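You operate a simulated robot arm through the tools that you are given. There is no shell and no other tool. Be economical: measure what you need, move in short steps, check, and stop when the job is done.

You run a simulated robot arm. Do the job below in one go: nothing can be reset, and whatever is moved stays where it is left.

TASK
Finish the corner: one long rivet through the bracket into the cross tube.
Fine: keep it clamped for that; then orange riveter back and both clamp levers loose.

It is judged by the outcome, as a careful person would: the job done as asked, and still so three seconds after it is handed in. It fails if anything else is knocked over, pushed out of place, dropped, spilled or broken.

THE ROBOT
A 7-joint arm with a two-finger parallel gripper, fixed in place. Base frame: the origin is at the foot of the arm, x ahead of it, y to its left, z up; the work surface is at about z = 0.912. Units: m, degrees, N and s.
With the tool pointing down near the work surface it reaches from about 0.28 to 0.68 m from the base axis. Its first joint turns from -66.0 to 66.0 degrees. Payload 1.57 kg.
The tool frame sits at the grasp point between the pads (the TCP): z along the fingers, y along the line on which they close. The tips reach 0.03 m beyond it. The gripper opens to 0.11 m. The fingers are 0.024 m wide and 0.012 m thick; the gripper's body (0.048 by 0.112 m) begins 0.078 m behind the TCP.
Orientation is told as [roll, pitch, yaw] about the base's x, y, z axes, in that order, counted from this pose: with the fingers straight down and closing along the base's y, the tool's x points along the base's -x, its y along +y and its z along -z.

THE INTERFACE
- The arm moves only by the tool step_arm. Its argument "motion" is a list of rows, each a list of 7 numbers: the gripper command, from -1 (shut) to 1 (fully open), values between in proportion, then the shift along the tool's x, y, z in m, then the turn, a rotation vector about the tool's x, y, z in degrees. In form: [[fingers, dx, dy, dz, wx, wy, wz], ...]. A call has 1 to 8 rows; each row is the pose to reach, as a shift and turn from the pose commanded when the call began, along the tool's axes at that moment. Rows are played at 5 a second. More than 0.05 m and 8.6 degrees between two rows, or a gripper value outside its range, and nothing of the call is played. A pose out of reach is approached as far as the arm can. The call stops where the force on the tool passes 40 N (or 10 N more than at its start, if that is more) or the arm is blocked; 0.2 s more then pass. Each finger travels about 0.108 m/s and halts on what it meets, pressing with about 24 N; the grip force reading is that of the motor and also rises with nothing between the fingers. The clock runs only during rows and for 0.2 s after the last one: add rows that repeat a pose to give the fingers time. It gives the time, the measured TCP pose, the force on the tool (base axes), the opening and the grip force at its end, in the units of the frame above (readings bear some noise).
- Cameras (640 x 400 px; columns grow to the right, rows downward): "scene" is fixed at [0.152, -0.3675, 1.4192]; the picture's right is [0.90, -0.44, 0.00], its down [-0.20, -0.41, -0.89] and it looks along [0.39, 0.80, -0.46] (base axes); focal length 252 px, centre (320, 200). "wrist" rides on the gripper at [-0.036, 0, -0.08] in the tool frame; the picture's right is [0.00, -1.00, 0.00], its down [0.97, 0.00, -0.24] and it looks along [0.24, 0.00, 0.97] (tool axes); focal length 218 px, centre (320, 200).
- get_image(camera): a new picture of that camera. No time passes.
- point_at(camera, pixels): for up to 12 pixels [column, row] of the newest picture of that camera ("zoom" is the newest enlarged one), the place [x, y, z] in the base frame of the surface seen there, good to about 0.002 m, but the place of the scene camera against the robot may be out by one fixed shift of up to 0.012 m in any direction. No time passes.
- zoom(camera, box): a new picture of the part [left, top, right, bottom] of that camera's present view, enlarged. No time passes.
- close_job(): hands the job in; it is judged then, once.

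Work in short steps. Measure before you move; look again where a grasp or a placing could have gone wrong, and mend it. You have 80 turns and 34 pictures in all, those below and enlarged ones among them. Open the gripper and draw the arm clear of the work before you hand the job in, unless the task says otherwise; then end with one line.

The tools are called after "Request:" as a command line: name --pt "numbers of a row" for each row, then --argument value for the rest, lists and objects as JSON in quotes. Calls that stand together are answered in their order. step_arm: Moves the arm, as the interface text tells. Its arguments: {"type":"object","properties":{"motion":{"type":"array","items":{"type":"array","items":{"type":"number"}}}},"required":["motion"]} The other tools are called the same way: get_image (camera) takes a picture; point_at (camera, pixels) gives the place of the surface under pixels of a picture; zoom (camera, box) takes an enlarged picture of a part of a camera's view; close_job () hands the job in.

At the start:

```text
clock: 0.0
ee_pos: [0.3599, -0.0222, 1.3304]
tool_rot: [0.0, 0.0, 0.0]
contact_force: [-0.3, 0.2, 0.5]
grip_width: 0.11
grip_force: 0.0
```

scene: 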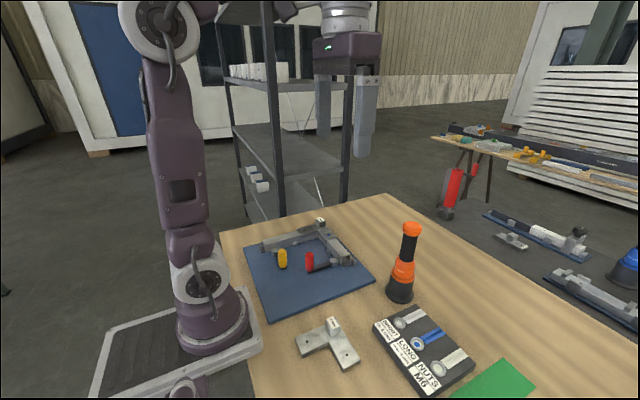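
wrist: 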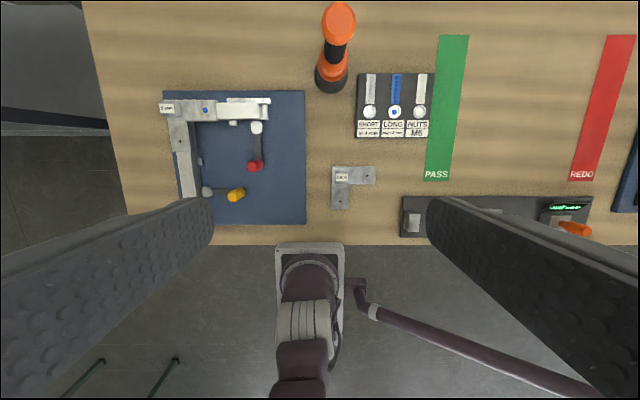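

The wrist view shows the fixture (160-305, 90-225), the orange riveter at (337,50), a rivet tray at (395,105), and something with a display at (565,215). I zoom to read these.

Request:
zoom --camera "wrist" --box '[150, 80, 310, 230]'

Request:
zoom --camera "wrist" --box '[310, 60, 450, 150]'

Request:
zoom --camera "scene" --box '[230, 200, 490, 400]'

Request:
zoom --camera "wrist" --box '[390, 160, 640, 250]'

```text
2.67 times, centred on (230, 155) of wrist
```

zoom: 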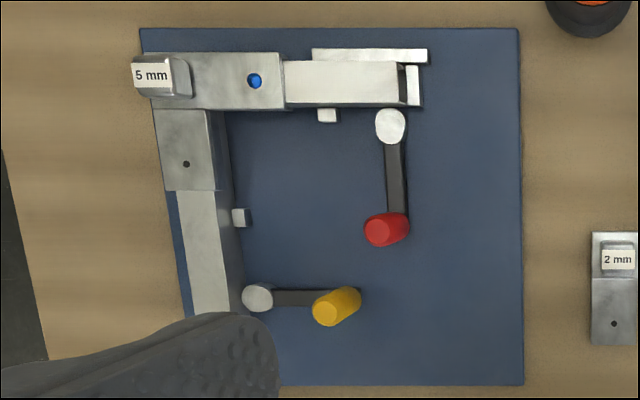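

```text
4.44 times, centred on (380, 105) of wrist
```

zoom: 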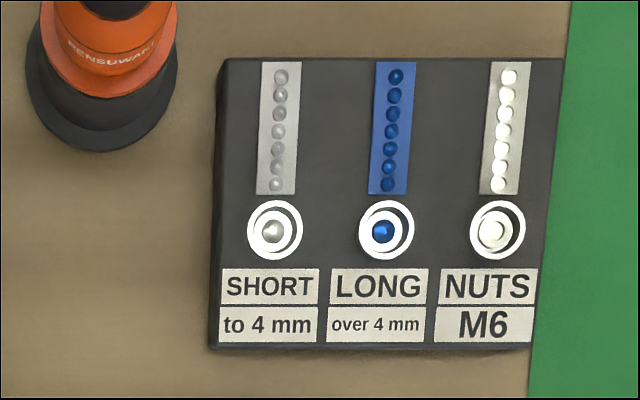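

```text
2.00 times, centred on (360, 300) of scene
```

zoom: 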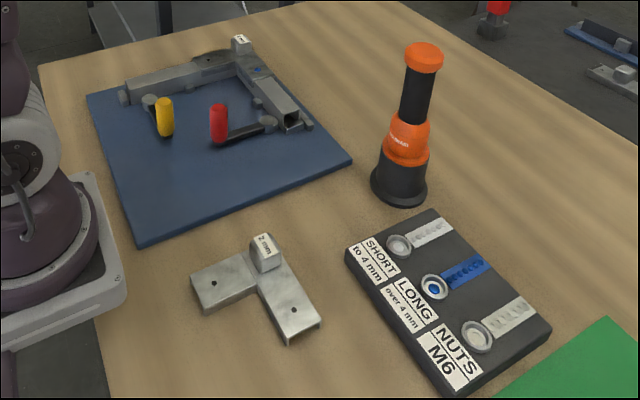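

```text
2.56 times, centred on (515, 205) of wrist
```

zoom: 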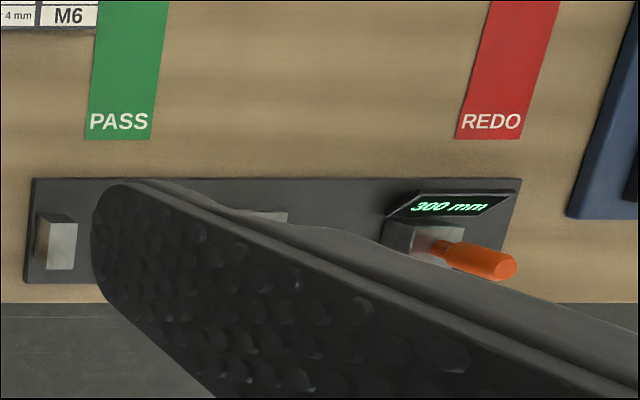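

The bracket (5 mm, so LONG) has a blue rivet in the rear hole and an empty dark hole on the side leg. I measure the key places from the wrist view.

Request:
get_image --camera "wrist"

Request:
point_at --camera "wrist" --pixels '[[205, 109], [180, 141], [257, 128], [254, 166], [207, 191], [234, 195], [340, 20], [331, 80], [395, 112], [370, 112], [395, 130], [290, 200]]'

Request:
zoom --camera "scene" --box '[240, 205, 380, 295]'

Request:
point_at --camera "scene" --pixels '[[411, 228], [408, 245], [404, 270], [400, 295], [309, 260], [283, 258], [431, 343], [322, 222]]'

```text
27 pictures are left
```

wrist: 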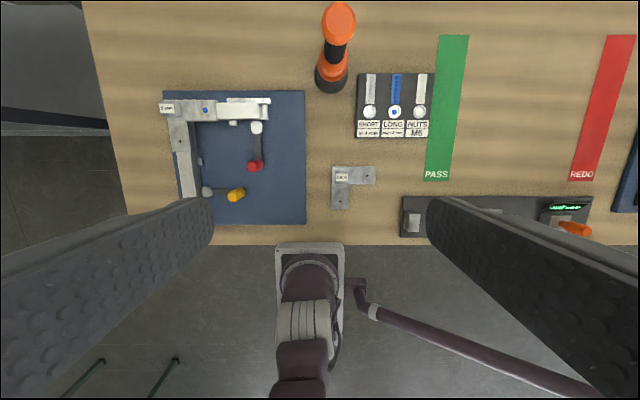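

```text
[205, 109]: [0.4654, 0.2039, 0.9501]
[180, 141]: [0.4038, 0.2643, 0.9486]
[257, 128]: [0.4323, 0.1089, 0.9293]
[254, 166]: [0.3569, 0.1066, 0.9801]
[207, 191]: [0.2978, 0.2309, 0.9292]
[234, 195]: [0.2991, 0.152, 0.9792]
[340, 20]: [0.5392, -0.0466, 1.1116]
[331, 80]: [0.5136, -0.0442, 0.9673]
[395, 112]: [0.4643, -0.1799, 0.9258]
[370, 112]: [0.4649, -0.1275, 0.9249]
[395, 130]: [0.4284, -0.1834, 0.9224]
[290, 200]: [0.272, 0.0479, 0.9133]
```

```text
4.44 times, centred on (310, 250) of scene
```

zoom: 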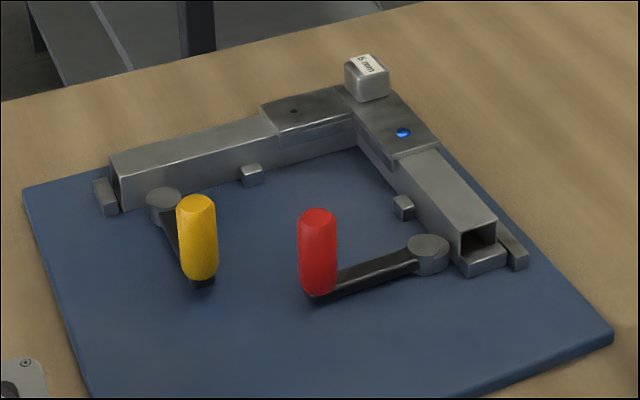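

```text
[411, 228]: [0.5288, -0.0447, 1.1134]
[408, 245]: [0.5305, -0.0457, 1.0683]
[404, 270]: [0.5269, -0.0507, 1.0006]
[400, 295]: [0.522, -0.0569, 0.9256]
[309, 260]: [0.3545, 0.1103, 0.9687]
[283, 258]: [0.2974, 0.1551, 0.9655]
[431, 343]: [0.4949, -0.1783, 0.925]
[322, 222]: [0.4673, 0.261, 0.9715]
```

Levers: red knob at (0.357,0.107), yellow at (0.299,0.152), riveter at (0.53,-0.046) about 0.2 m tall, LONG cup at (0.464,-0.18). I move above the fixture for a closer look at the clamps and hole.

Request:
step_arm --pt "1 -0.007 0.032 0.022 0 0 0" --pt "1 -0.014 0.064 0.044 0 0 0" --pt "1 -0.021 0.096 0.066 0 0 0" --pt "1 -0.028 0.128 0.088 0 0 0" --pt "1 -0.035 0.16 0.11 0 0 0" --pt "1 -0.04 0.19 0.13 0 0 0" --pt "1 -0.04 0.19 0.13 0 0 0"

Request:
get_image --camera "wrist"

```text
clock: 1.6
ee_pos: [0.4007, 0.1688, 1.1997]
tool_rot: [-0.1, 0.0, 0.0]
contact_force: [1.1, -0.4, -0.2]
grip_width: 0.1101
grip_force: 0.1
```

```text
25 pictures are left
```

wrist: 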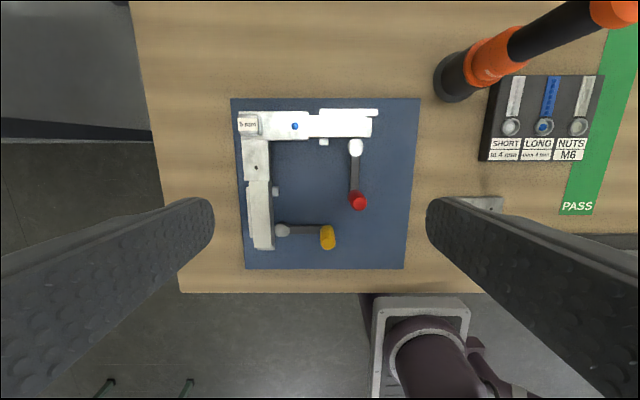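

Request:
zoom --camera "wrist" --box '[225, 95, 385, 255]'

Request:
point_at --camera "wrist" --pixels '[[256, 167], [295, 127], [355, 147], [359, 203], [282, 230], [328, 238], [247, 124], [265, 152], [449, 75], [544, 127], [511, 127]]'

```text
2.50 times, centred on (305, 175) of wrist
```

zoom: 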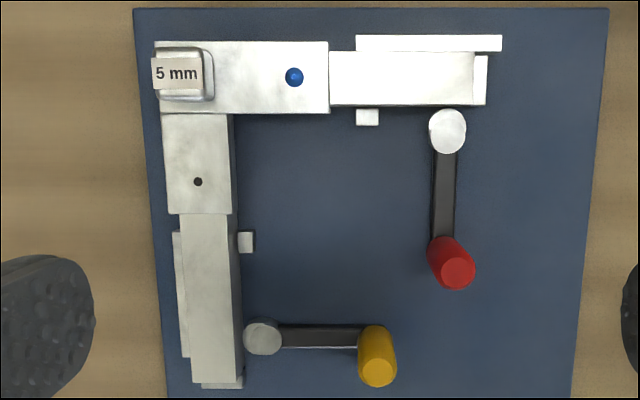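

```text
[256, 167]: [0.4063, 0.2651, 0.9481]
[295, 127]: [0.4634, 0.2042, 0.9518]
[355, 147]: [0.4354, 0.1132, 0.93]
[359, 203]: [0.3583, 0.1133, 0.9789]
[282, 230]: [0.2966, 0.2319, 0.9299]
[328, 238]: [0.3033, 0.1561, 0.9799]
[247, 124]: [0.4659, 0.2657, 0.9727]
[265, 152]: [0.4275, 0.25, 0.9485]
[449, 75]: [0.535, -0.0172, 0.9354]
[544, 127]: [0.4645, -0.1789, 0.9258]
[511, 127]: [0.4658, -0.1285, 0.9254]
```

Both pucks lie against their tubes (clamped), the empty hole is at (0.406,0.265,0.948). Now a closer look at the riveter and how it stands.

Request:
zoom --camera "scene" --box '[370, 210, 450, 310]'

Request:
zoom --camera "wrist" --box '[420, 0, 640, 170]'

```text
4.00 times, centred on (410, 260) of scene
```

zoom: 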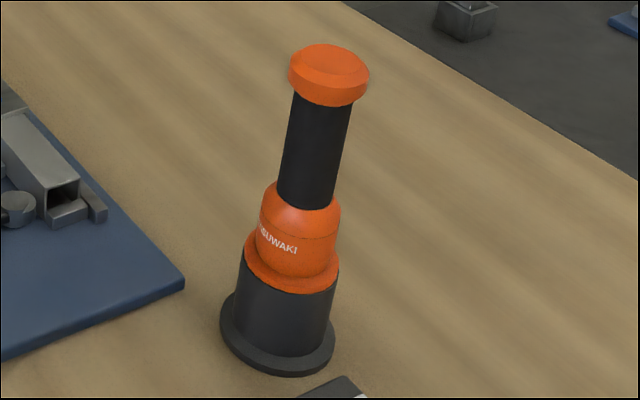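

```text
2.35 times, centred on (530, 85) of wrist
```

zoom: 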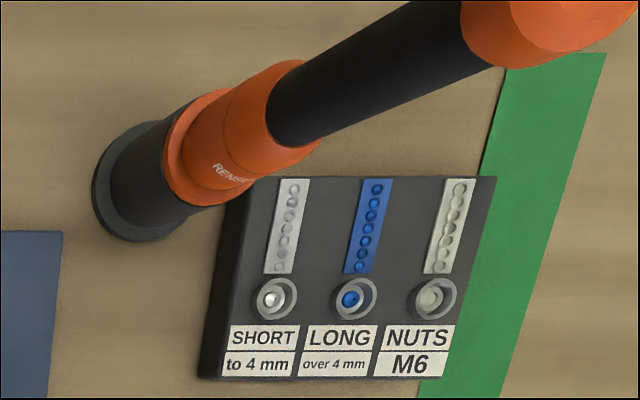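

The orange riveter sits in a black holder cup; its black grip spans z≈1.03–1.095. I go over it for an accurate axis measurement.

Request:
step_arm --pt "1 -0.016 -0.035 -0.017 0 0 0" --pt "1 -0.033 -0.071 -0.033 0 0 0" --pt "1 -0.05 -0.107 -0.05 0 0 0" --pt "1 -0.067 -0.143 -0.067 0 0 0" --pt "1 -0.083 -0.178 -0.083 0 0 0" --pt "1 -0.1 -0.214 -0.1 0 0 0" --pt "1 -0.1 -0.214 -0.1 0 0 0"

Request:
get_image --camera "wrist"

```text
clock: 3.2
ee_pos: [0.4987, -0.0448, 1.2982]
tool_rot: [0.0, -0.2, -0.1]
contact_force: [0.7, -0.2, -0.5]
grip_width: 0.1099
grip_force: 0.1
```

```text
21 pictures are left
```

wrist: 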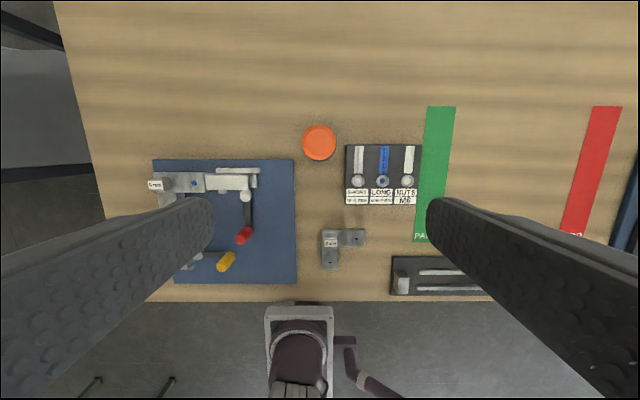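

The cap appears at (319,142), straight below and hiding its holder. I measure its centre and edges, and the LONG cup at (382,181).

Request:
point_at --camera "wrist" --pixels '[[319, 142], [305, 142], [334, 142], [319, 128], [319, 157], [382, 181], [357, 181], [407, 181], [382, 188]]'

Request:
zoom --camera "wrist" --box '[290, 110, 430, 210]'

```text
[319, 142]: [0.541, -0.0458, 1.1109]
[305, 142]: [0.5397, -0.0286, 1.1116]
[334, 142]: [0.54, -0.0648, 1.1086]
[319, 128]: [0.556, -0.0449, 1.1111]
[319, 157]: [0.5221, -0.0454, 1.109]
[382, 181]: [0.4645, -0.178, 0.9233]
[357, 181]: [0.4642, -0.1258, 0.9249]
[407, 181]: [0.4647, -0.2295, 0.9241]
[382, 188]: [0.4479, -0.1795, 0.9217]
```

```text
4.00 times, centred on (360, 160) of wrist
```

zoom: 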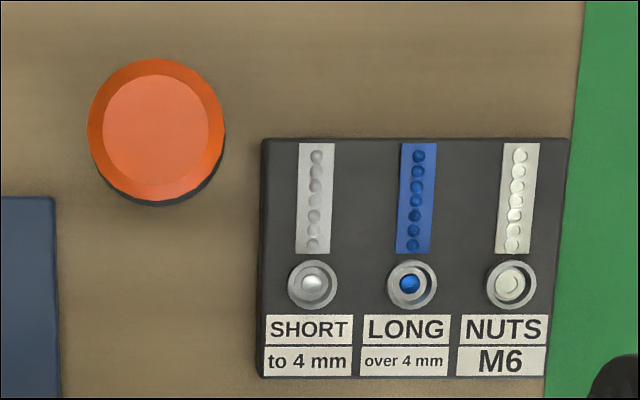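

Axis is at (0.540,-0.046), cap top 1.111. I align above it and descend with fingers open to z 1.068.

Request:
step_arm --pt "1 -0.0413 -0.0012 0 0 0 0" --pt "1 -0.0413 -0.0012 0.045 0 0 0" --pt "1 -0.0413 -0.0012 0.09 0 0 0" --pt "1 -0.0413 -0.0012 0.135 0 0 0" --pt "1 -0.0413 -0.0012 0.18 0 0 0" --pt "1 -0.0413 -0.0012 0.21 0 0 0" --pt "1 -0.0413 -0.0012 0.23 0 0 0" --pt "1 -0.0413 -0.0012 0.23 0 0 0"

Request:
get_image --camera "scene"

```text
clock: 5.0
ee_pos: [0.5425, -0.0489, 1.0702]
tool_rot: [0.0, 0.1, 0.0]
contact_force: [0.3, -0.1, 1.2]
grip_width: 0.1101
grip_force: 0.0
out of reach, approached as far as the arm can: row 1
```

```text
19 pictures are left
```

scene: 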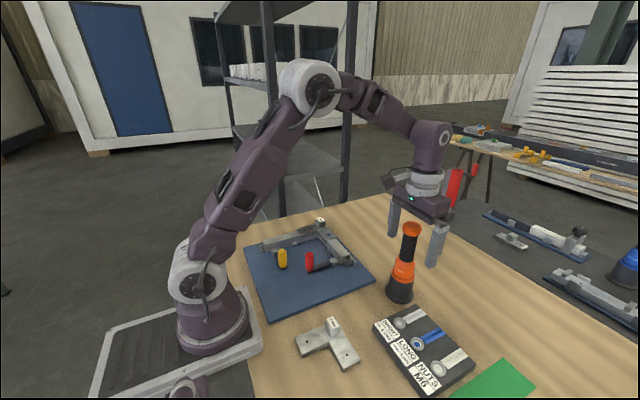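

Fingers straddle the grip. Reading is about 2–3 mm off in x and y, so I check the reading again before closing.

Request:
step_arm --pt "1 0 0 0 0 0 0"

```text
clock: 5.4
ee_pos: [0.5427, -0.0484, 1.0699]
tool_rot: [0.0, 0.0, 0.0]
contact_force: [-0.2, 0.3, 0.1]
grip_width: 0.1098
grip_force: 0.1
```

The offset is steady, so I correct 2.5 mm in both and close on the grip.

Request:
step_arm --pt "1 0.0025 0.0025 0.001 0 0 0" --pt "1 0.0025 0.0025 0.001 0 0 0" --pt "0.2 0.0025 0.0025 0.001 0 0 0" --pt "-0.3 0.0025 0.0025 0.001 0 0 0" --pt "-1 0.0025 0.0025 0.001 0 0 0" --pt "-1 0.0025 0.0025 0.001 0 0 0" --pt "-1 0.0025 0.0025 0.001 0 0 0"

```text
clock: 7.0
ee_pos: [0.5397, -0.0448, 1.0709]
tool_rot: [0.1, 0.0, 0.0]
contact_force: [-0.2, 1.3, 0.8]
grip_width: 0.0417
grip_force: 23.7
```

The width 0.0417 is the cap's diameter (wider than the grip), touched high up on the fingers. I reopen, raise so the pads are centred on the cap (z≈1.099), and close again.

Request:
step_arm --pt "-0.1 0 0 0 0 0 0" --pt "-0.1 0 0 0 0 0 0" --pt "-0.1 0 0 -0.014 0 0 0" --pt "-0.1 0 0 -0.028 0 0 0" --pt "-0.1 0 0 -0.028 0 0 0" --pt "-1 0 0 -0.028 0 0 0" --pt "-1 0 0 -0.028 0 0 0" --pt "-1 0 0 -0.028 0 0 0"

```text
clock: 8.8
ee_pos: [0.5384, -0.0454, 1.0971]
tool_rot: [0.0, 0.1, -0.1]
contact_force: [-1.2, -1.0, 4.1]
grip_width: 0.0417
grip_force: 23.9
```

Cap gripped at TCP z 1.097. I lift it slowly out of the holder by 0.1 m.

Request:
step_arm --pt "-1 0 0 -0.015 0 0 0" --pt "-1 0 0 -0.03 0 0 0" --pt "-1 0 0 -0.05 0 0 0" --pt "-1 0 0 -0.07 0 0 0" --pt "-1 0 0 -0.09 0 0 0" --pt "-1 0 0 -0.1 0 0 0" --pt "-1 0 0 -0.1 0 0 0"

Request:
get_image --camera "scene"

```text
clock: 10.4
ee_pos: [0.5392, -0.0459, 1.1987]
tool_rot: [0.0, 0.1, 0.0]
contact_force: [-0.2, 0.8, -5.0]
grip_width: 0.0414
grip_force: 23.9
```

```text
18 pictures are left
```

scene: 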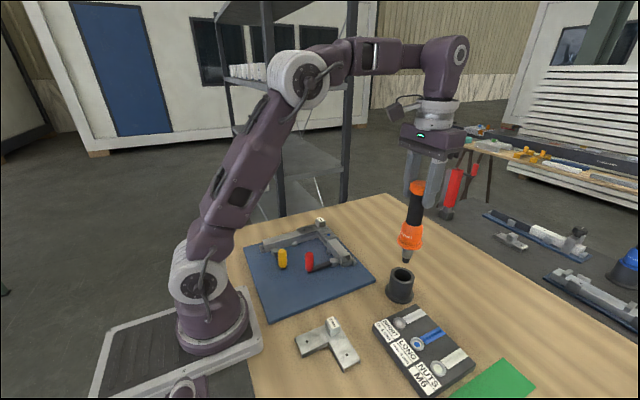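

The riveter is lifted, with a dark nose at (407,258). I zoom to measure the nose tip and the holder.

Request:
zoom --camera "scene" --box '[370, 170, 450, 310]'

Request:
point_at --camera "scene" --pixels '[[407, 254], [407, 260], [406, 262], [409, 240], [417, 187], [402, 270], [399, 298], [389, 273], [413, 276]]'

```text
2.86 times, centred on (410, 240) of scene
```

zoom: 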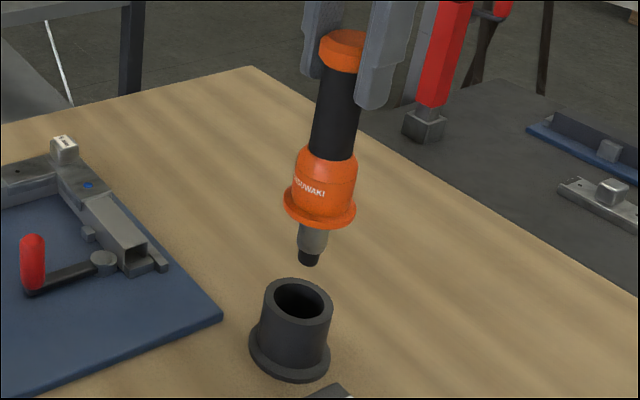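

```text
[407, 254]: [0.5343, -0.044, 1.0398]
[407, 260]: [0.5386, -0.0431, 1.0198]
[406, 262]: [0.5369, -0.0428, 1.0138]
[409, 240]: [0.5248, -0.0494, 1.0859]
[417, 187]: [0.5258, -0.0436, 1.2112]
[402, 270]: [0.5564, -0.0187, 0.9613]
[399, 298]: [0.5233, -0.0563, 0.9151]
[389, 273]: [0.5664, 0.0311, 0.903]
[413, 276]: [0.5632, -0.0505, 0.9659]
```

Nose tip is 0.186 m below the TCP and hangs straight. I carry it over the LONG cup at (0.4645,-0.179).

Request:
step_arm --pt "-1 0.019 -0.033 0 0 0 0" --pt "-1 0.037 -0.067 0 0 0 0" --pt "-1 0.056 -0.1 0 0 0 0" --pt "-1 0.0747 -0.133 0 0 0 0" --pt "-1 0.0747 -0.133 0 0 0 0" --pt "-1 0.0747 -0.133 0.03 0 0 0" --pt "-1 0.0747 -0.133 0.05 0 0 0" --pt "-1 0.0747 -0.133 0.05 0 0 0"

Request:
zoom --camera "scene" --box '[380, 260, 500, 370]'

```text
clock: 12.2
ee_pos: [0.4626, -0.1777, 1.1472]
tool_rot: [0.0, 0.0, -0.1]
contact_force: [0.6, 0.1, -4.0]
grip_width: 0.0417
grip_force: 23.2
```

```text
3.64 times, centred on (440, 315) of scene
```

zoom: 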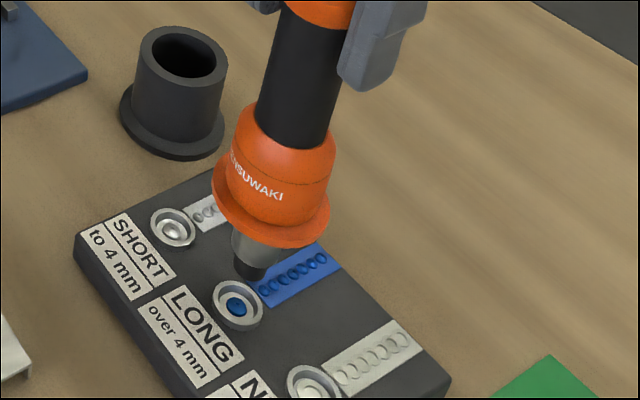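

Tip at zoom (250,273) is directly above the LONG cup (238,305), about 27 mm high. I lower slowly into the cup.

Request:
step_arm --pt "-1 -0.0014 -0.001 0.01 0 0 0" --pt "-1 -0.0014 -0.001 0.018 0 0 0" --pt "-1 -0.0014 -0.001 0.023 0 0 0" --pt "-1 -0.0014 -0.001 0.026 0 0 0" --pt "-1 -0.0014 -0.001 0.026 0 0 0"

Request:
zoom --camera "scene" --box '[380, 260, 500, 370]'

```text
clock: 13.4
ee_pos: [0.4659, -0.1802, 1.1222]
tool_rot: [0.1, 0.0, 0.1]
contact_force: [0.0, 0.1, -4.2]
grip_width: 0.0415
grip_force: 23.9
```

```text
3.64 times, centred on (440, 315) of scene
```

zoom: 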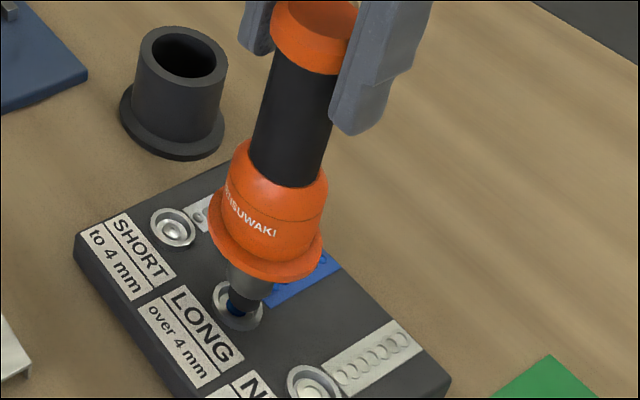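

The nose is just above the blue rivet and centred. I go down in 2 mm steps watching the force.

Request:
step_arm --pt "-1 0 0 0.003 0 0 0" --pt "-1 0 0 0.006 0 0 0" --pt "-1 0 0 0.008 0 0 0" --pt "-1 0 0 0.008 0 0 0"

```text
clock: 14.4
ee_pos: [0.466, -0.1792, 1.113]
tool_rot: [0.0, 0.0, 0.1]
contact_force: [-0.5, 0.9, -4.5]
grip_width: 0.0417
grip_force: 24.1
```

Request:
step_arm --pt "-1 0 0 0.003 0 0 0" --pt "-1 0 0 0.005 0 0 0" --pt "-1 0 0 0.007 0 0 0" --pt "-1 0 0 0.007 0 0 0"

Request:
zoom --camera "scene" --box '[390, 300, 470, 370]'

```text
clock: 15.4
ee_pos: [0.4646, -0.1803, 1.1071]
tool_rot: [0.0, -0.1, 0.0]
contact_force: [1.1, -0.8, 3.4]
grip_width: 0.0418
grip_force: 23.4
```

```text
5.71 times, centred on (430, 335) of scene
```

zoom: 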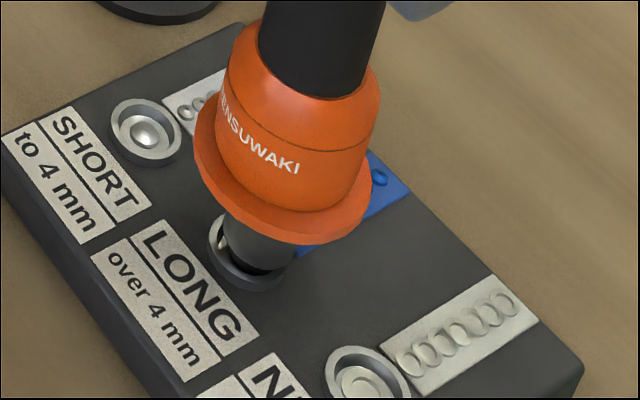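

Contact (force rose by ~8 N) and the nose sits in the LONG cup. I press 2 mm more, then lift 50 mm and look at the nose.

Request:
step_arm --pt "-1 0 0 0.002 0 0 0" --pt "-1 0 0 0.002 0 0 0" --pt "-1 0 0 -0.01 0 0 0" --pt "-1 0 0 -0.03 0 0 0" --pt "-1 0 0 -0.05 0 0 0" --pt "-1 0 0 -0.05 0 0 0"

Request:
zoom --camera "scene" --box '[390, 270, 470, 360]'

```text
clock: 16.8
ee_pos: [0.4653, -0.1784, 1.1578]
tool_rot: [0.0, 0.0, 0.1]
contact_force: [-0.3, 0.1, -4.3]
grip_width: 0.0416
grip_force: 24.5
```

```text
4.44 times, centred on (430, 315) of scene
```

zoom: 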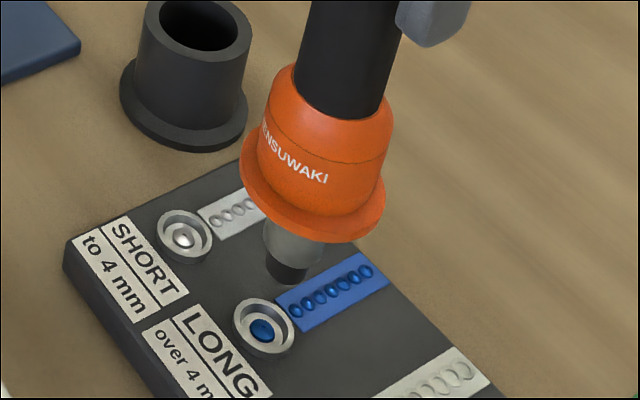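

The tip still shows no blue rivet, and it appears about 3–4 mm too far toward +x. I shift 3 mm back and press down again, a bit firmer, and read the force there.

Request:
step_arm --pt "-1 0.003 0.0005 0 0 0 0" --pt "-1 0.003 0.0005 0.025 0 0 0" --pt "-1 0.003 0.0005 0.042 0 0 0" --pt "-1 0.003 0.0005 0.048 0 0 0" --pt "-1 0.003 0.0005 0.051 0 0 0" --pt "-1 0.003 0.0005 0.053 0 0 0" --pt "-1 0.003 0.0005 0.053 0 0 0"

```text
clock: 18.4
ee_pos: [0.4616, -0.1785, 1.1043]
tool_rot: [0.0, 0.0, -0.1]
contact_force: [-2.7, 1.1, 8.5]
grip_width: 0.0416
grip_force: 23.8
```

Now 8.5 N upward at z 1.104. I press a few mm more with a short dwell.

Request:
step_arm --pt "-1 0 0 0.002 0 0 0" --pt "-1 0 0 0.004 0 0 0" --pt "-1 0 0 0.004 0 0 0" --pt "-1 0 0 0.004 0 0 0"

Request:
zoom --camera "scene" --box '[390, 270, 470, 360]'

```text
clock: 19.4
ee_pos: [0.4631, -0.1791, 1.1004]
tool_rot: [0.0, 0.0, 0.1]
contact_force: [-1.3, 1.0, 11.4]
grip_width: 0.0416
grip_force: 24.2
```

```text
4.44 times, centred on (430, 315) of scene
```

zoom: 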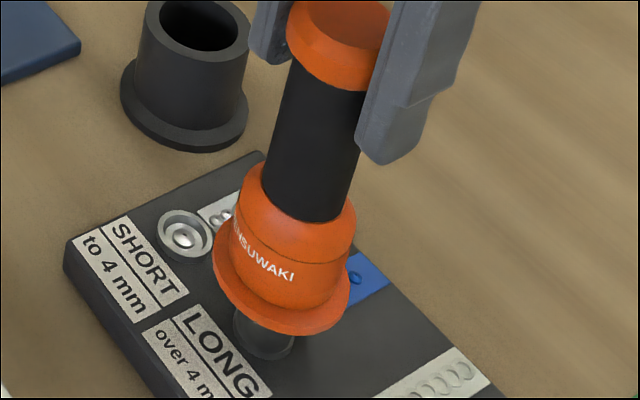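

The nose is in the cup with a firm push. I lift and look for the rivet on the nose.

Request:
step_arm --pt "-1 0 0 -0.01 0 0 0" --pt "-1 0 0 -0.03 0 0 0" --pt "-1 0 0 -0.055 0 0 0" --pt "-1 0 0 -0.08 0 0 0" --pt "-1 0 0 -0.08 0 0 0"

Request:
zoom --camera "scene" --box '[390, 220, 490, 350]'

```text
clock: 20.6
ee_pos: [0.4632, -0.1791, 1.179]
tool_rot: [0.1, 0.0, 0.0]
contact_force: [0.7, 0.1, -3.5]
grip_width: 0.0419
grip_force: 24.2
```

```text
3.08 times, centred on (440, 285) of scene
```

zoom: 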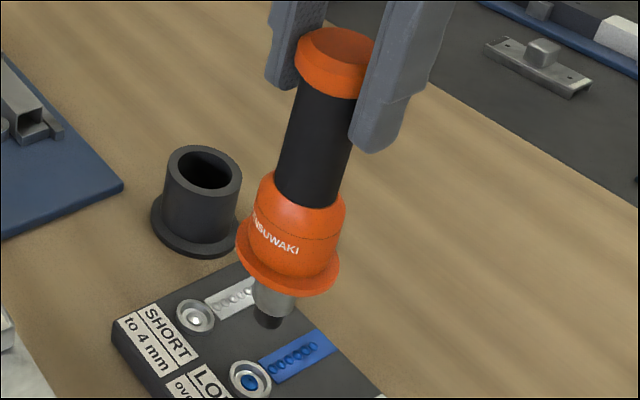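

I can't tell yet; a tight zoom of the nose tip around (427,274) should show it.

Request:
zoom --camera "scene" --box '[408, 300, 456, 330]'

Request:
point_at --camera "zoom" --pixels '[[250, 100]]'

```text
13.33 times, centred on (432, 315) of scene
```

zoom: 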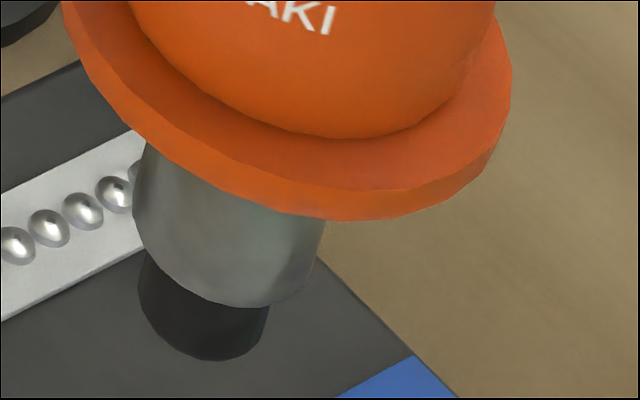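

```text
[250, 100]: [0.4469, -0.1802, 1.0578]
```

No rivet yet. I compare the nose tip and the cup using the same camera (so its fixed shift cancels), with points on each.

Request:
point_at --camera "scene" --pixels '[[423.5, 323], [423.5, 325], [422, 326], [425, 325.5], [417.3, 342.8], [411.5, 342], [423.5, 343], [417, 338], [418, 348], [416.5, 340], [418.5, 345.5]]'

Request:
point_at --camera "zoom" --pixels '[[205, 310], [205, 345], [150, 300], [260, 330], [230, 260], [205, 358], [140, 290], [268, 315]]'

```text
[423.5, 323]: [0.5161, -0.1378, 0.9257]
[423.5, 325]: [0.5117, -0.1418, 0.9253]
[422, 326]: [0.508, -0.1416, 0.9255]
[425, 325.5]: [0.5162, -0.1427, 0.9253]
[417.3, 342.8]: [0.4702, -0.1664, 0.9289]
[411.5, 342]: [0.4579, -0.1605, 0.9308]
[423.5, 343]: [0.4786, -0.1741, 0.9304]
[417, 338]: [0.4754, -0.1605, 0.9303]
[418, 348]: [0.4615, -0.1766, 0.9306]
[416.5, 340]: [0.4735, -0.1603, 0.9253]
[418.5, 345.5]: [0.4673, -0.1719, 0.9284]
```

```text
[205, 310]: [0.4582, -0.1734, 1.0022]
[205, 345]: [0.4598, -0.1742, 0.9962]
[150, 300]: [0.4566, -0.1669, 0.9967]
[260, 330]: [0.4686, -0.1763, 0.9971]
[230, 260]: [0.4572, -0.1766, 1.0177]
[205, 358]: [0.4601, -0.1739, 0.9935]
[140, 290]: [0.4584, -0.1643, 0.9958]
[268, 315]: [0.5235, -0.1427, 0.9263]
```

By this measure the tip and cup coincide within ~1–2 mm, and a rivet in the nose may be hidden from above. I raise the riveter toward the fixture side so the scene camera sees its tip from a flatter angle.

Request:
step_arm --pt "-1 0.002 0.025 -0.035 0 0 0" --pt "-1 0.004 0.055 -0.068 0 0 0" --pt "-1 0.007 0.09 -0.1 0 0 0" --pt "-1 0.01 0.13 -0.125 0 0 0" --pt "-1 0.013 0.172 -0.145 0 0 0" --pt "-1 0.017 0.22 -0.155 0 0 0" --pt "-1 0.02 0.265 -0.16 0 0 0" --pt "-1 0.02 0.265 -0.16 0 0 0"

Request:
zoom --camera "scene" --box '[290, 130, 390, 230]'

```text
clock: 22.4
ee_pos: [0.4305, 0.0878, 1.327]
tool_rot: [0.0, -0.1, -0.2]
contact_force: [0.3, -0.3, -5.1]
grip_width: 0.0419
grip_force: 23.8
out of reach, approached as far as the arm can: row 6, 7, 8
```

```text
4.00 times, centred on (340, 180) of scene
```

zoom: 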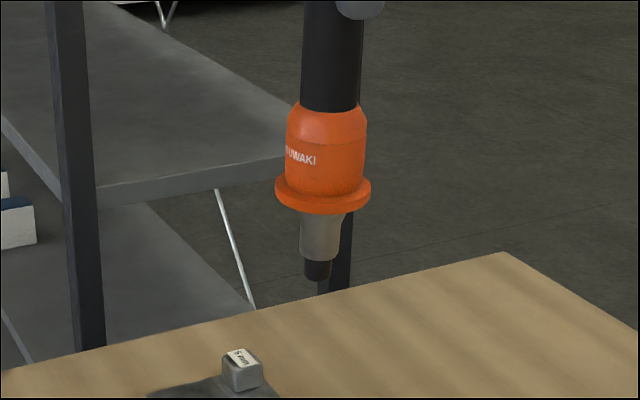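

No obvious rivet; one tight zoom at the tip (339,199) to be certain.

Request:
zoom --camera "scene" --box '[331, 192, 347, 206]'

```text
16.00 times, centred on (339, 199) of scene
```

zoom: 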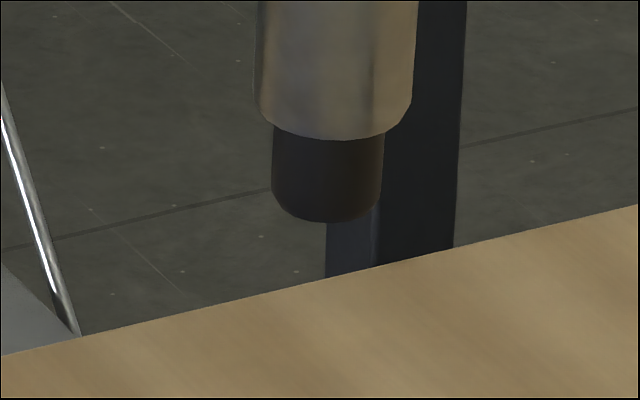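

The nose is still empty. I use free measurements for the tip offset and axis against the present TCP.

Request:
point_at --camera "zoom" --pixels '[[325, 218], [325, 190], [280, 170], [376, 180], [327, 160], [335, 60], [262, 60], [410, 60], [335, 133]]'

```text
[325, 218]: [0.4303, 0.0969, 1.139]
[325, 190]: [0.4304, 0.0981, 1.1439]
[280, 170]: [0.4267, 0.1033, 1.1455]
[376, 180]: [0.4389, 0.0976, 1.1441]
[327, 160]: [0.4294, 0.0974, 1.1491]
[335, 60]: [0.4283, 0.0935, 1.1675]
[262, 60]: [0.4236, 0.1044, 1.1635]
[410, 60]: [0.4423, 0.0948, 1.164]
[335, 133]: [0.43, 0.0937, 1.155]
```

Tip offset is unchanged (~0.19), so no slip; the earlier force grew like a spring, so the pickup likely needs a firmer push. I return above the LONG cup.

Request:
step_arm --pt "-1 -0.003 -0.035 0.01 0 0 0" --pt "-1 -0.007 -0.075 0.02 0 0 0" --pt "-1 -0.012 -0.115 0.035 0 0 0" --pt "-1 -0.017 -0.155 0.055 0 0 0" --pt "-1 -0.023 -0.195 0.08 0 0 0" --pt "-1 -0.028 -0.232 0.11 0 0 0" --pt "-1 -0.033 -0.267 0.145 0 0 0" --pt "-1 -0.033 -0.267 0.145 0 0 0"

Request:
step_arm --pt "-1 0 0 0 0 0 0"

```text
clock: 24.2
ee_pos: [0.4627, -0.1796, 1.1806]
tool_rot: [0.0, 0.0, 0.0]
contact_force: [1.1, 0.4, -2.8]
grip_width: 0.0416
grip_force: 23.4
```

```text
clock: 24.6
ee_pos: [0.4628, -0.1803, 1.1797]
tool_rot: [-0.1, 0.1, 0.0]
contact_force: [-0.2, -0.5, -4.8]
grip_width: 0.042
grip_force: 24.3
```

Nearly on spot. I fine-correct by 1 mm and descend, pressing to z ≈1.097.

Request:
step_arm --pt "-1 -0.001 0.0008 0.03 0 0 0" --pt "-1 -0.001 0.0008 0.06 0 0 0" --pt "-1 -0.001 0.0008 0.07 0 0 0" --pt "-1 -0.001 0.0008 0.074 0 0 0" --pt "-1 -0.001 0.0008 0.078 0 0 0" --pt "-1 -0.001 0.0008 0.082 0 0 0" --pt "-1 -0.001 0.0008 0.082 0 0 0"

```text
clock: 26.2
ee_pos: [0.4644, -0.18, 1.0998]
tool_rot: [-0.2, -0.1, 0.1]
contact_force: [-1.7, 0.2, 13.5]
grip_width: 0.042
grip_force: 23.8
```

13.5 N at z 1.100, rising. I push further in small steps.

Request:
step_arm --pt "-1 0 0 0.002 0 0 0" --pt "-1 0 0 0.004 0 0 0" --pt "-1 0 0 0.006 0 0 0" --pt "-1 0 0 0.006 0 0 0"

```text
clock: 27.2
ee_pos: [0.4648, -0.1802, 1.094]
tool_rot: [0.0, -0.1, 0.0]
contact_force: [-0.4, 0.3, 17.3]
grip_width: 0.042
grip_force: 24.3
```

Request:
step_arm --pt "-1 0 0 0.003 0 0 0" --pt "-1 0 0 0.006 0 0 0" --pt "-1 0 0 0.006 0 0 0" --pt "-1 0 0 0.006 0 0 0"

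Request:
zoom --camera "scene" --box '[390, 270, 470, 360]'

```text
clock: 28.2
ee_pos: [0.466, -0.1789, 1.0886]
tool_rot: [0.0, -0.1, 0.0]
contact_force: [0.7, -0.3, 16.0]
grip_width: 0.0416
grip_force: 23.7
```

```text
4.44 times, centred on (430, 315) of scene
```

zoom: 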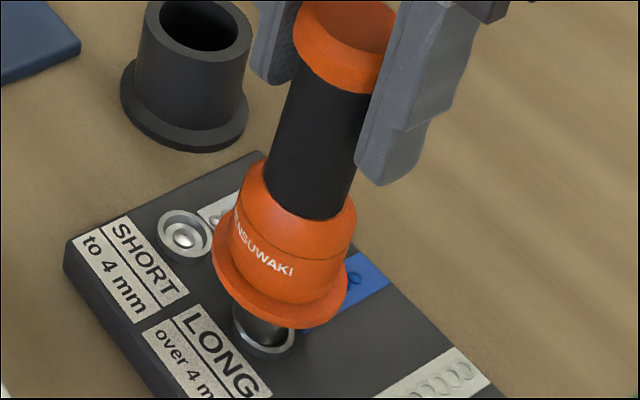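

Force plateaus at ~16 N: the fingers slide on the cap while the riveter stands in the cup. I keep sliding down until the fingertips bear on the orange shoulder, giving positive push.

Request:
step_arm --pt "-1 0 0 0.005 0 0 0" --pt "-1 0 0 0.01 0 0 0" --pt "-1 0 0 0.014 0 0 0" --pt "-1 0 0 0.014 0 0 0"

```text
clock: 29.2
ee_pos: [0.4652, -0.1787, 1.0733]
tool_rot: [-0.1, 0.0, -0.1]
contact_force: [0.5, 0.0, 17.6]
grip_width: 0.0416
grip_force: 23.9
```

Request:
step_arm --pt "-1 0 0 0.003 0 0 0" --pt "-1 0 0 0.006 0 0 0" --pt "-1 0 0 0.009 0 0 0" --pt "-1 0 0 0.012 0 0 0" --pt "-1 0 0 0.012 0 0 0"

```text
clock: 30.4
ee_pos: [0.465, -0.1795, 1.0609]
tool_rot: [0.1, -0.1, 0.1]
contact_force: [0.1, 0.0, 15.9]
grip_width: 0.0418
grip_force: 24.0
```

Request:
step_arm --pt "-1 0 0 0.003 0 0 0" --pt "-1 0 0 0.006 0 0 0" --pt "-1 0 0 0.009 0 0 0" --pt "-1 0 0 0.012 0 0 0" --pt "-1 0 0 0.012 0 0 0"

Request:
zoom --camera "scene" --box '[380, 240, 480, 360]'

```text
clock: 31.6
ee_pos: [0.4651, -0.1787, 1.0494]
tool_rot: [0.1, 0.0, 0.0]
contact_force: [-0.2, -0.3, 16.9]
grip_width: 0.0417
grip_force: 24.0
```

```text
3.33 times, centred on (430, 300) of scene
```

zoom: 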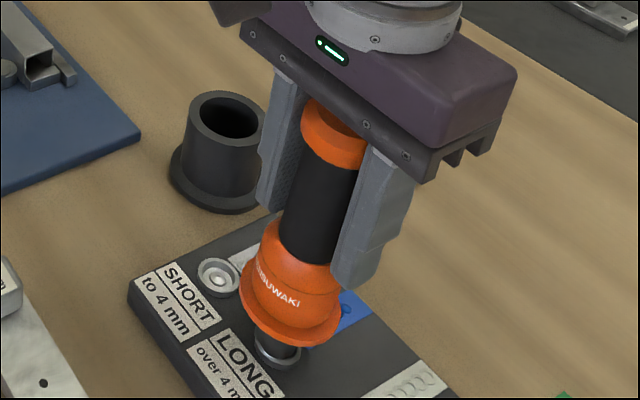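

Fingers are near the shoulder and the palm near the cap top. I continue down until there is a solid bearing.

Request:
step_arm --pt "-1 0 0 0.003 0 0 0" --pt "-1 0 0 0.006 0 0 0" --pt "-1 0 0 0.009 0 0 0" --pt "-1 0 0 0.011 0 0 0" --pt "-1 0 0 0.011 0 0 0"

```text
clock: 32.5
ee_pos: [0.4672, -0.1768, 1.0416]
tool_rot: [0.2, -0.3, 0.1]
contact_force: [-2.8, 4.8, 16.6]
grip_width: 0.0418
grip_force: 23.7
stopped in row 4: the force on the tool passed its limit (the readings are from after the stop); the commanded pose is now the measured one
```

It stopped at the force limit, so a hard push was delivered. I lift straight up, then toward the fixture for the flat-angle look.

Request:
step_arm --pt "-1 0 0 -0.015 0 0 0" --pt "-1 0 0 -0.04 0 0 0" --pt "-1 0 0 -0.085 0 0 0" --pt "-1 0.004 0.025 -0.125 0 0 0" --pt "-1 0.008 0.065 -0.145 0 0 0" --pt "-1 0.012 0.105 -0.165 0 0 0" --pt "-1 0.016 0.145 -0.18 0 0 0" --pt "-1 0.016 0.145 -0.18 0 0 0"

Request:
zoom --camera "scene" --box '[340, 190, 400, 240]'

```text
clock: 34.3
ee_pos: [0.4493, -0.0331, 1.2217]
tool_rot: [0.2, -0.1, 0.1]
contact_force: [0.4, 1.0, -4.6]
grip_width: 0.0416
grip_force: 23.9
```

```text
8.00 times, centred on (370, 215) of scene
```

zoom: 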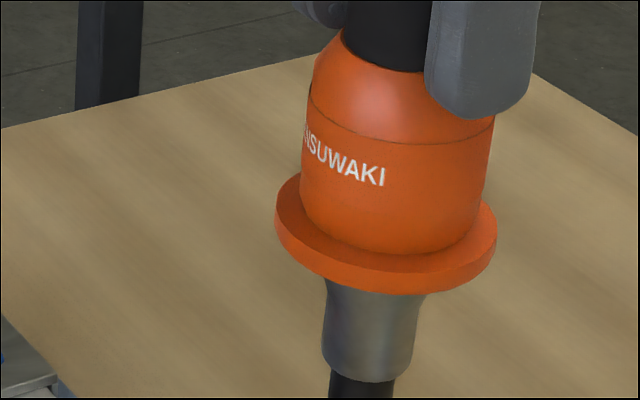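

The picture cut the tip off; I zoom just below, around (375,242).

Request:
zoom --camera "scene" --box '[359, 232, 391, 252]'

Request:
point_at --camera "zoom" --pixels '[[320, 140], [320, 180], [320, 200], [320, 220], [320, 240], [320, 260]]'

```text
16.00 times, centred on (375, 242) of scene
```

zoom: 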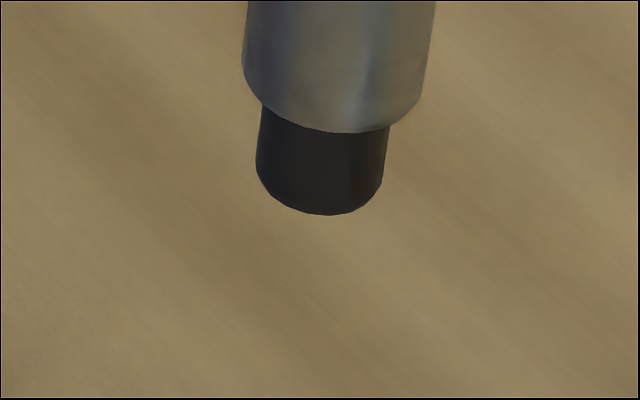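

```text
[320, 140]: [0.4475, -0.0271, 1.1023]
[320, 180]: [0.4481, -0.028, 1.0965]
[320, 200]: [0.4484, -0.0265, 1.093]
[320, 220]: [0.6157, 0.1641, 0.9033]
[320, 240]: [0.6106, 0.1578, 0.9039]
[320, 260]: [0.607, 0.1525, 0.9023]
```

Still nothing visible, though a short loaded rivet could be hidden by the 16 mm nose. Trying it on the hole is a harmless test, so I carry it over the empty hole at (0.406,0.265).

Request:
step_arm --pt "-1 0.006 0.043 0 0 0 0" --pt "-1 0.012 0.086 0 0 0 0" --pt "-1 0.018 0.129 0 0 0 0" --pt "-1 0.025 0.172 0.01 0 0 0" --pt "-1 0.031 0.215 0.025 0 0 0" --pt "-1 0.038 0.258 0.04 0 0 0" --pt "-1 0.043 0.298 0.055 0 0 0" --pt "-1 0.043 0.298 0.06 0 0 0"

Request:
step_arm --pt "-1 0 0 0.015 0 0 0" --pt "-1 0 0 0.02 0 0 0"

```text
clock: 36.1
ee_pos: [0.4062, 0.2648, 1.1609]
tool_rot: [0.2, -0.1, 0.1]
contact_force: [-0.7, -0.1, -5.2]
grip_width: 0.0416
grip_force: 24.4
```

```text
clock: 36.7
ee_pos: [0.4065, 0.2651, 1.1416]
tool_rot: [0.3, -0.1, 0.1]
contact_force: [0.2, -0.9, -4.5]
grip_width: 0.0412
grip_force: 24.5
```

Over the hole with good readings. I descend slowly to contact around TCP z 1.08.

Request:
step_arm --pt "-1 0 0 0.025 0 0 0" --pt "-1 0 0 0.045 0 0 0" --pt "-1 0 0 0.052 0 0 0" --pt "-1 0 0 0.056 0 0 0" --pt "-1 0 0 0.056 0 0 0"

```text
clock: 37.9
ee_pos: [0.406, 0.2666, 1.086]
tool_rot: [0.1, -0.1, 0.2]
contact_force: [0.1, -0.3, -4.6]
grip_width: 0.0414
grip_force: 23.7
```

Request:
step_arm --pt "-1 0 0.0005 0.003 0 0 0" --pt "-1 0 0.0005 0.006 0 0 0" --pt "-1 0 0.0005 0.009 0 0 0" --pt "-1 0 0.0005 0.009 0 0 0"

```text
clock: 38.9
ee_pos: [0.4066, 0.265, 1.0778]
tool_rot: [0.2, -0.3, 0.1]
contact_force: [1.3, 0.1, 2.2]
grip_width: 0.0413
grip_force: 24.2
```

Contact at z≈1.078, matching the bracket top. I press firmly in 1–2 mm steps.

Request:
step_arm --pt "-1 0 0 0.002 0 0 0" --pt "-1 0 0 0.004 0 0 0" --pt "-1 0 0 0.005 0 0 0" --pt "-1 0 0 0.005 0 0 0"

```text
clock: 39.9
ee_pos: [0.4069, 0.2668, 1.0714]
tool_rot: [0.2, -0.1, 0.1]
contact_force: [1.1, 1.2, 7.6]
grip_width: 0.0412
grip_force: 23.8
```

Request:
step_arm --pt "-1 0 0 0.003 0 0 0" --pt "-1 0 0 0.006 0 0 0" --pt "-1 0 0 0.008 0 0 0" --pt "-1 0 0 0.008 0 0 0" --pt "-1 0 0 0.008 0 0 0"

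```text
clock: 41.1
ee_pos: [0.4069, 0.2663, 1.0648]
tool_rot: [0.3, -0.2, 0.2]
contact_force: [1.7, 2.5, 21.1]
grip_width: 0.0417
grip_force: 24.0
```

21 N now. A final 3 mm with dwell, then lift and look at the hole.

Request:
step_arm --pt "-1 0 0 0.002 0 0 0" --pt "-1 0 0 0.004 0 0 0" --pt "-1 0 0 0.004 0 0 0" --pt "-1 0 0 0.004 0 0 0"

```text
clock: 41.6
ee_pos: [0.4068, 0.2665, 1.064]
tool_rot: [0.4, -0.3, 0.1]
contact_force: [-4.8, -2.2, 16.0]
grip_width: 0.0417
grip_force: 24.4
stopped in row 2: the force on the tool passed its limit (the readings are from after the stop); the commanded pose is now the measured one
```

It passed 40 N. I lift 70 mm and look at the bracket and nose together.

Request:
step_arm --pt "-1 0 0 -0.01 0 0 0" --pt "-1 0 0 -0.03 0 0 0" --pt "-1 0 0 -0.07 0 0 0" --pt "-1 0 0 -0.1 0 0 0" --pt "-1 0 0 -0.1 0 0 0"

Request:
zoom --camera "scene" --box '[275, 180, 345, 245]'

```text
clock: 42.8
ee_pos: [0.4054, 0.2661, 1.1644]
tool_rot: [0.3, -0.3, 0.1]
contact_force: [0.7, -0.7, -4.2]
grip_width: 0.0416
grip_force: 23.3
```

```text
6.15 times, centred on (310, 212) of scene
```

zoom: 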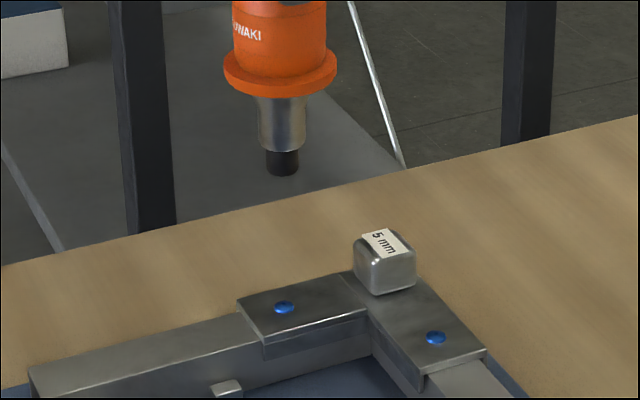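

The blue rivet is now set in the empty hole (284,307). I carry the riveter back above its holder at (0.540,-0.046).

Request:
step_arm --pt "-1 -0.017 -0.039 -0.005 0 0 0" --pt "-1 -0.034 -0.078 -0.01 0 0 0" --pt "-1 -0.051 -0.117 -0.01 0 0 0" --pt "-1 -0.067 -0.156 -0.01 0 0 0" --pt "-1 -0.084 -0.195 -0.01 0 0 0" --pt "-1 -0.101 -0.234 -0.01 0 0 0" --pt "-1 -0.118 -0.273 -0.01 0 0 0" --pt "-1 -0.1346 -0.3121 -0.01 0 0 0"

Request:
step_arm --pt "-1 0 0 0 0 0 0" --pt "-1 0 0 0 0 0 0"

```text
clock: 44.6
ee_pos: [0.5416, -0.0457, 1.1711]
tool_rot: [0.5, -0.3, 0.1]
contact_force: [0.3, 0.1, -4.6]
grip_width: 0.0416
grip_force: 23.7
```

```text
clock: 45.2
ee_pos: [0.5418, -0.0459, 1.1729]
tool_rot: [0.3, -0.3, 0.1]
contact_force: [-0.3, 0.0, -3.2]
grip_width: 0.0416
grip_force: 24.7
```

Slight correction of −2.3 mm in x to match the original pick-up reading, then lower into the holder.

Request:
step_arm --pt "-1 0.0023 0.0002 0 0 0 0" --pt "-1 0.0023 0.0002 0.04 0 0 0" --pt "-1 0.0023 0.0002 0.075 0 0 0" --pt "-1 0.0023 0.0002 0.095 0 0 0" --pt "-1 0.0023 0.0002 0.11 0 0 0" --pt "-1 0.0023 0.0002 0.12 0 0 0" --pt "-1 0.0023 0.0002 0.12 0 0 0"

```text
clock: 46.8
ee_pos: [0.5402, -0.0448, 1.0526]
tool_rot: [0.3, -0.4, 0.2]
contact_force: [-0.7, 0.0, -3.7]
grip_width: 0.0414
grip_force: 24.4
```

No contact yet at 1.0526, so the nose is inside the holder. I go down until it seats.

Request:
step_arm --pt "-1 0 0 0.004 0 0 0" --pt "-1 0 0 0.008 0 0 0" --pt "-1 0 0 0.011 0 0 0" --pt "-1 0 0 0.011 0 0 0"

```text
clock: 47.8
ee_pos: [0.5417, -0.0437, 1.0414]
tool_rot: [0.3, -0.3, 0.1]
contact_force: [-0.3, 0.5, -4.4]
grip_width: 0.0417
grip_force: 23.9
```

Request:
step_arm --pt "-1 0 0 0.003 0 0 0" --pt "-1 0 0 0.006 0 0 0" --pt "-1 0 0 0.009 0 0 0" --pt "-1 0 0 0.009 0 0 0"

```text
clock: 48.4
ee_pos: [0.5405, -0.0439, 1.0397]
tool_rot: [0.2, -0.6, 0.2]
contact_force: [-3.9, 0.9, 7.9]
grip_width: 0.0417
grip_force: 23.3
stopped in row 2: the force on the tool passed its limit (the readings are from after the stop); the commanded pose is now the measured one
```

Seated with a hard stop at z≈1.039, as expected. I open and rise straight up clear of the cap.

Request:
step_arm --pt "-0.1 0 0 0 0 0 0" --pt "0.3 0 0 0 0 0 0" --pt "0.3 0 0 0 0 0 0" --pt "0.3 0 0 -0.04 0 0 0" --pt "0.3 0 0 -0.085 0 0 0" --pt "0.3 0 0 -0.13 0 0 0" --pt "0.3 0 0 -0.17 0 0 0" --pt "0.3 0 0 -0.17 0 0 0"

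Request:
get_image --camera "scene"

```text
clock: 50.2
ee_pos: [0.5398, -0.0454, 1.2116]
tool_rot: [0.3, -0.7, 0.1]
contact_force: [-0.7, 0.0, -1.0]
grip_width: 0.0713
grip_force: 0.1
```

```text
2 pictures are left
```

scene: 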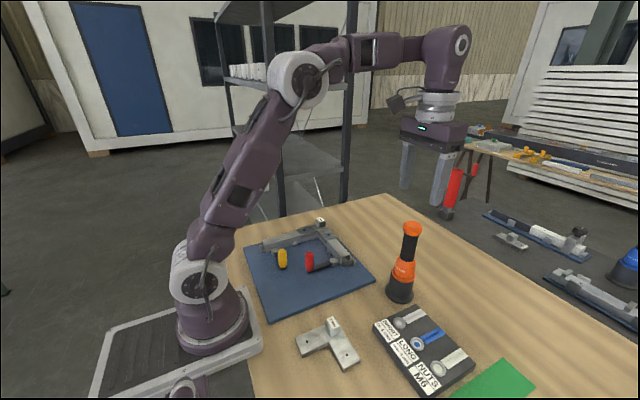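

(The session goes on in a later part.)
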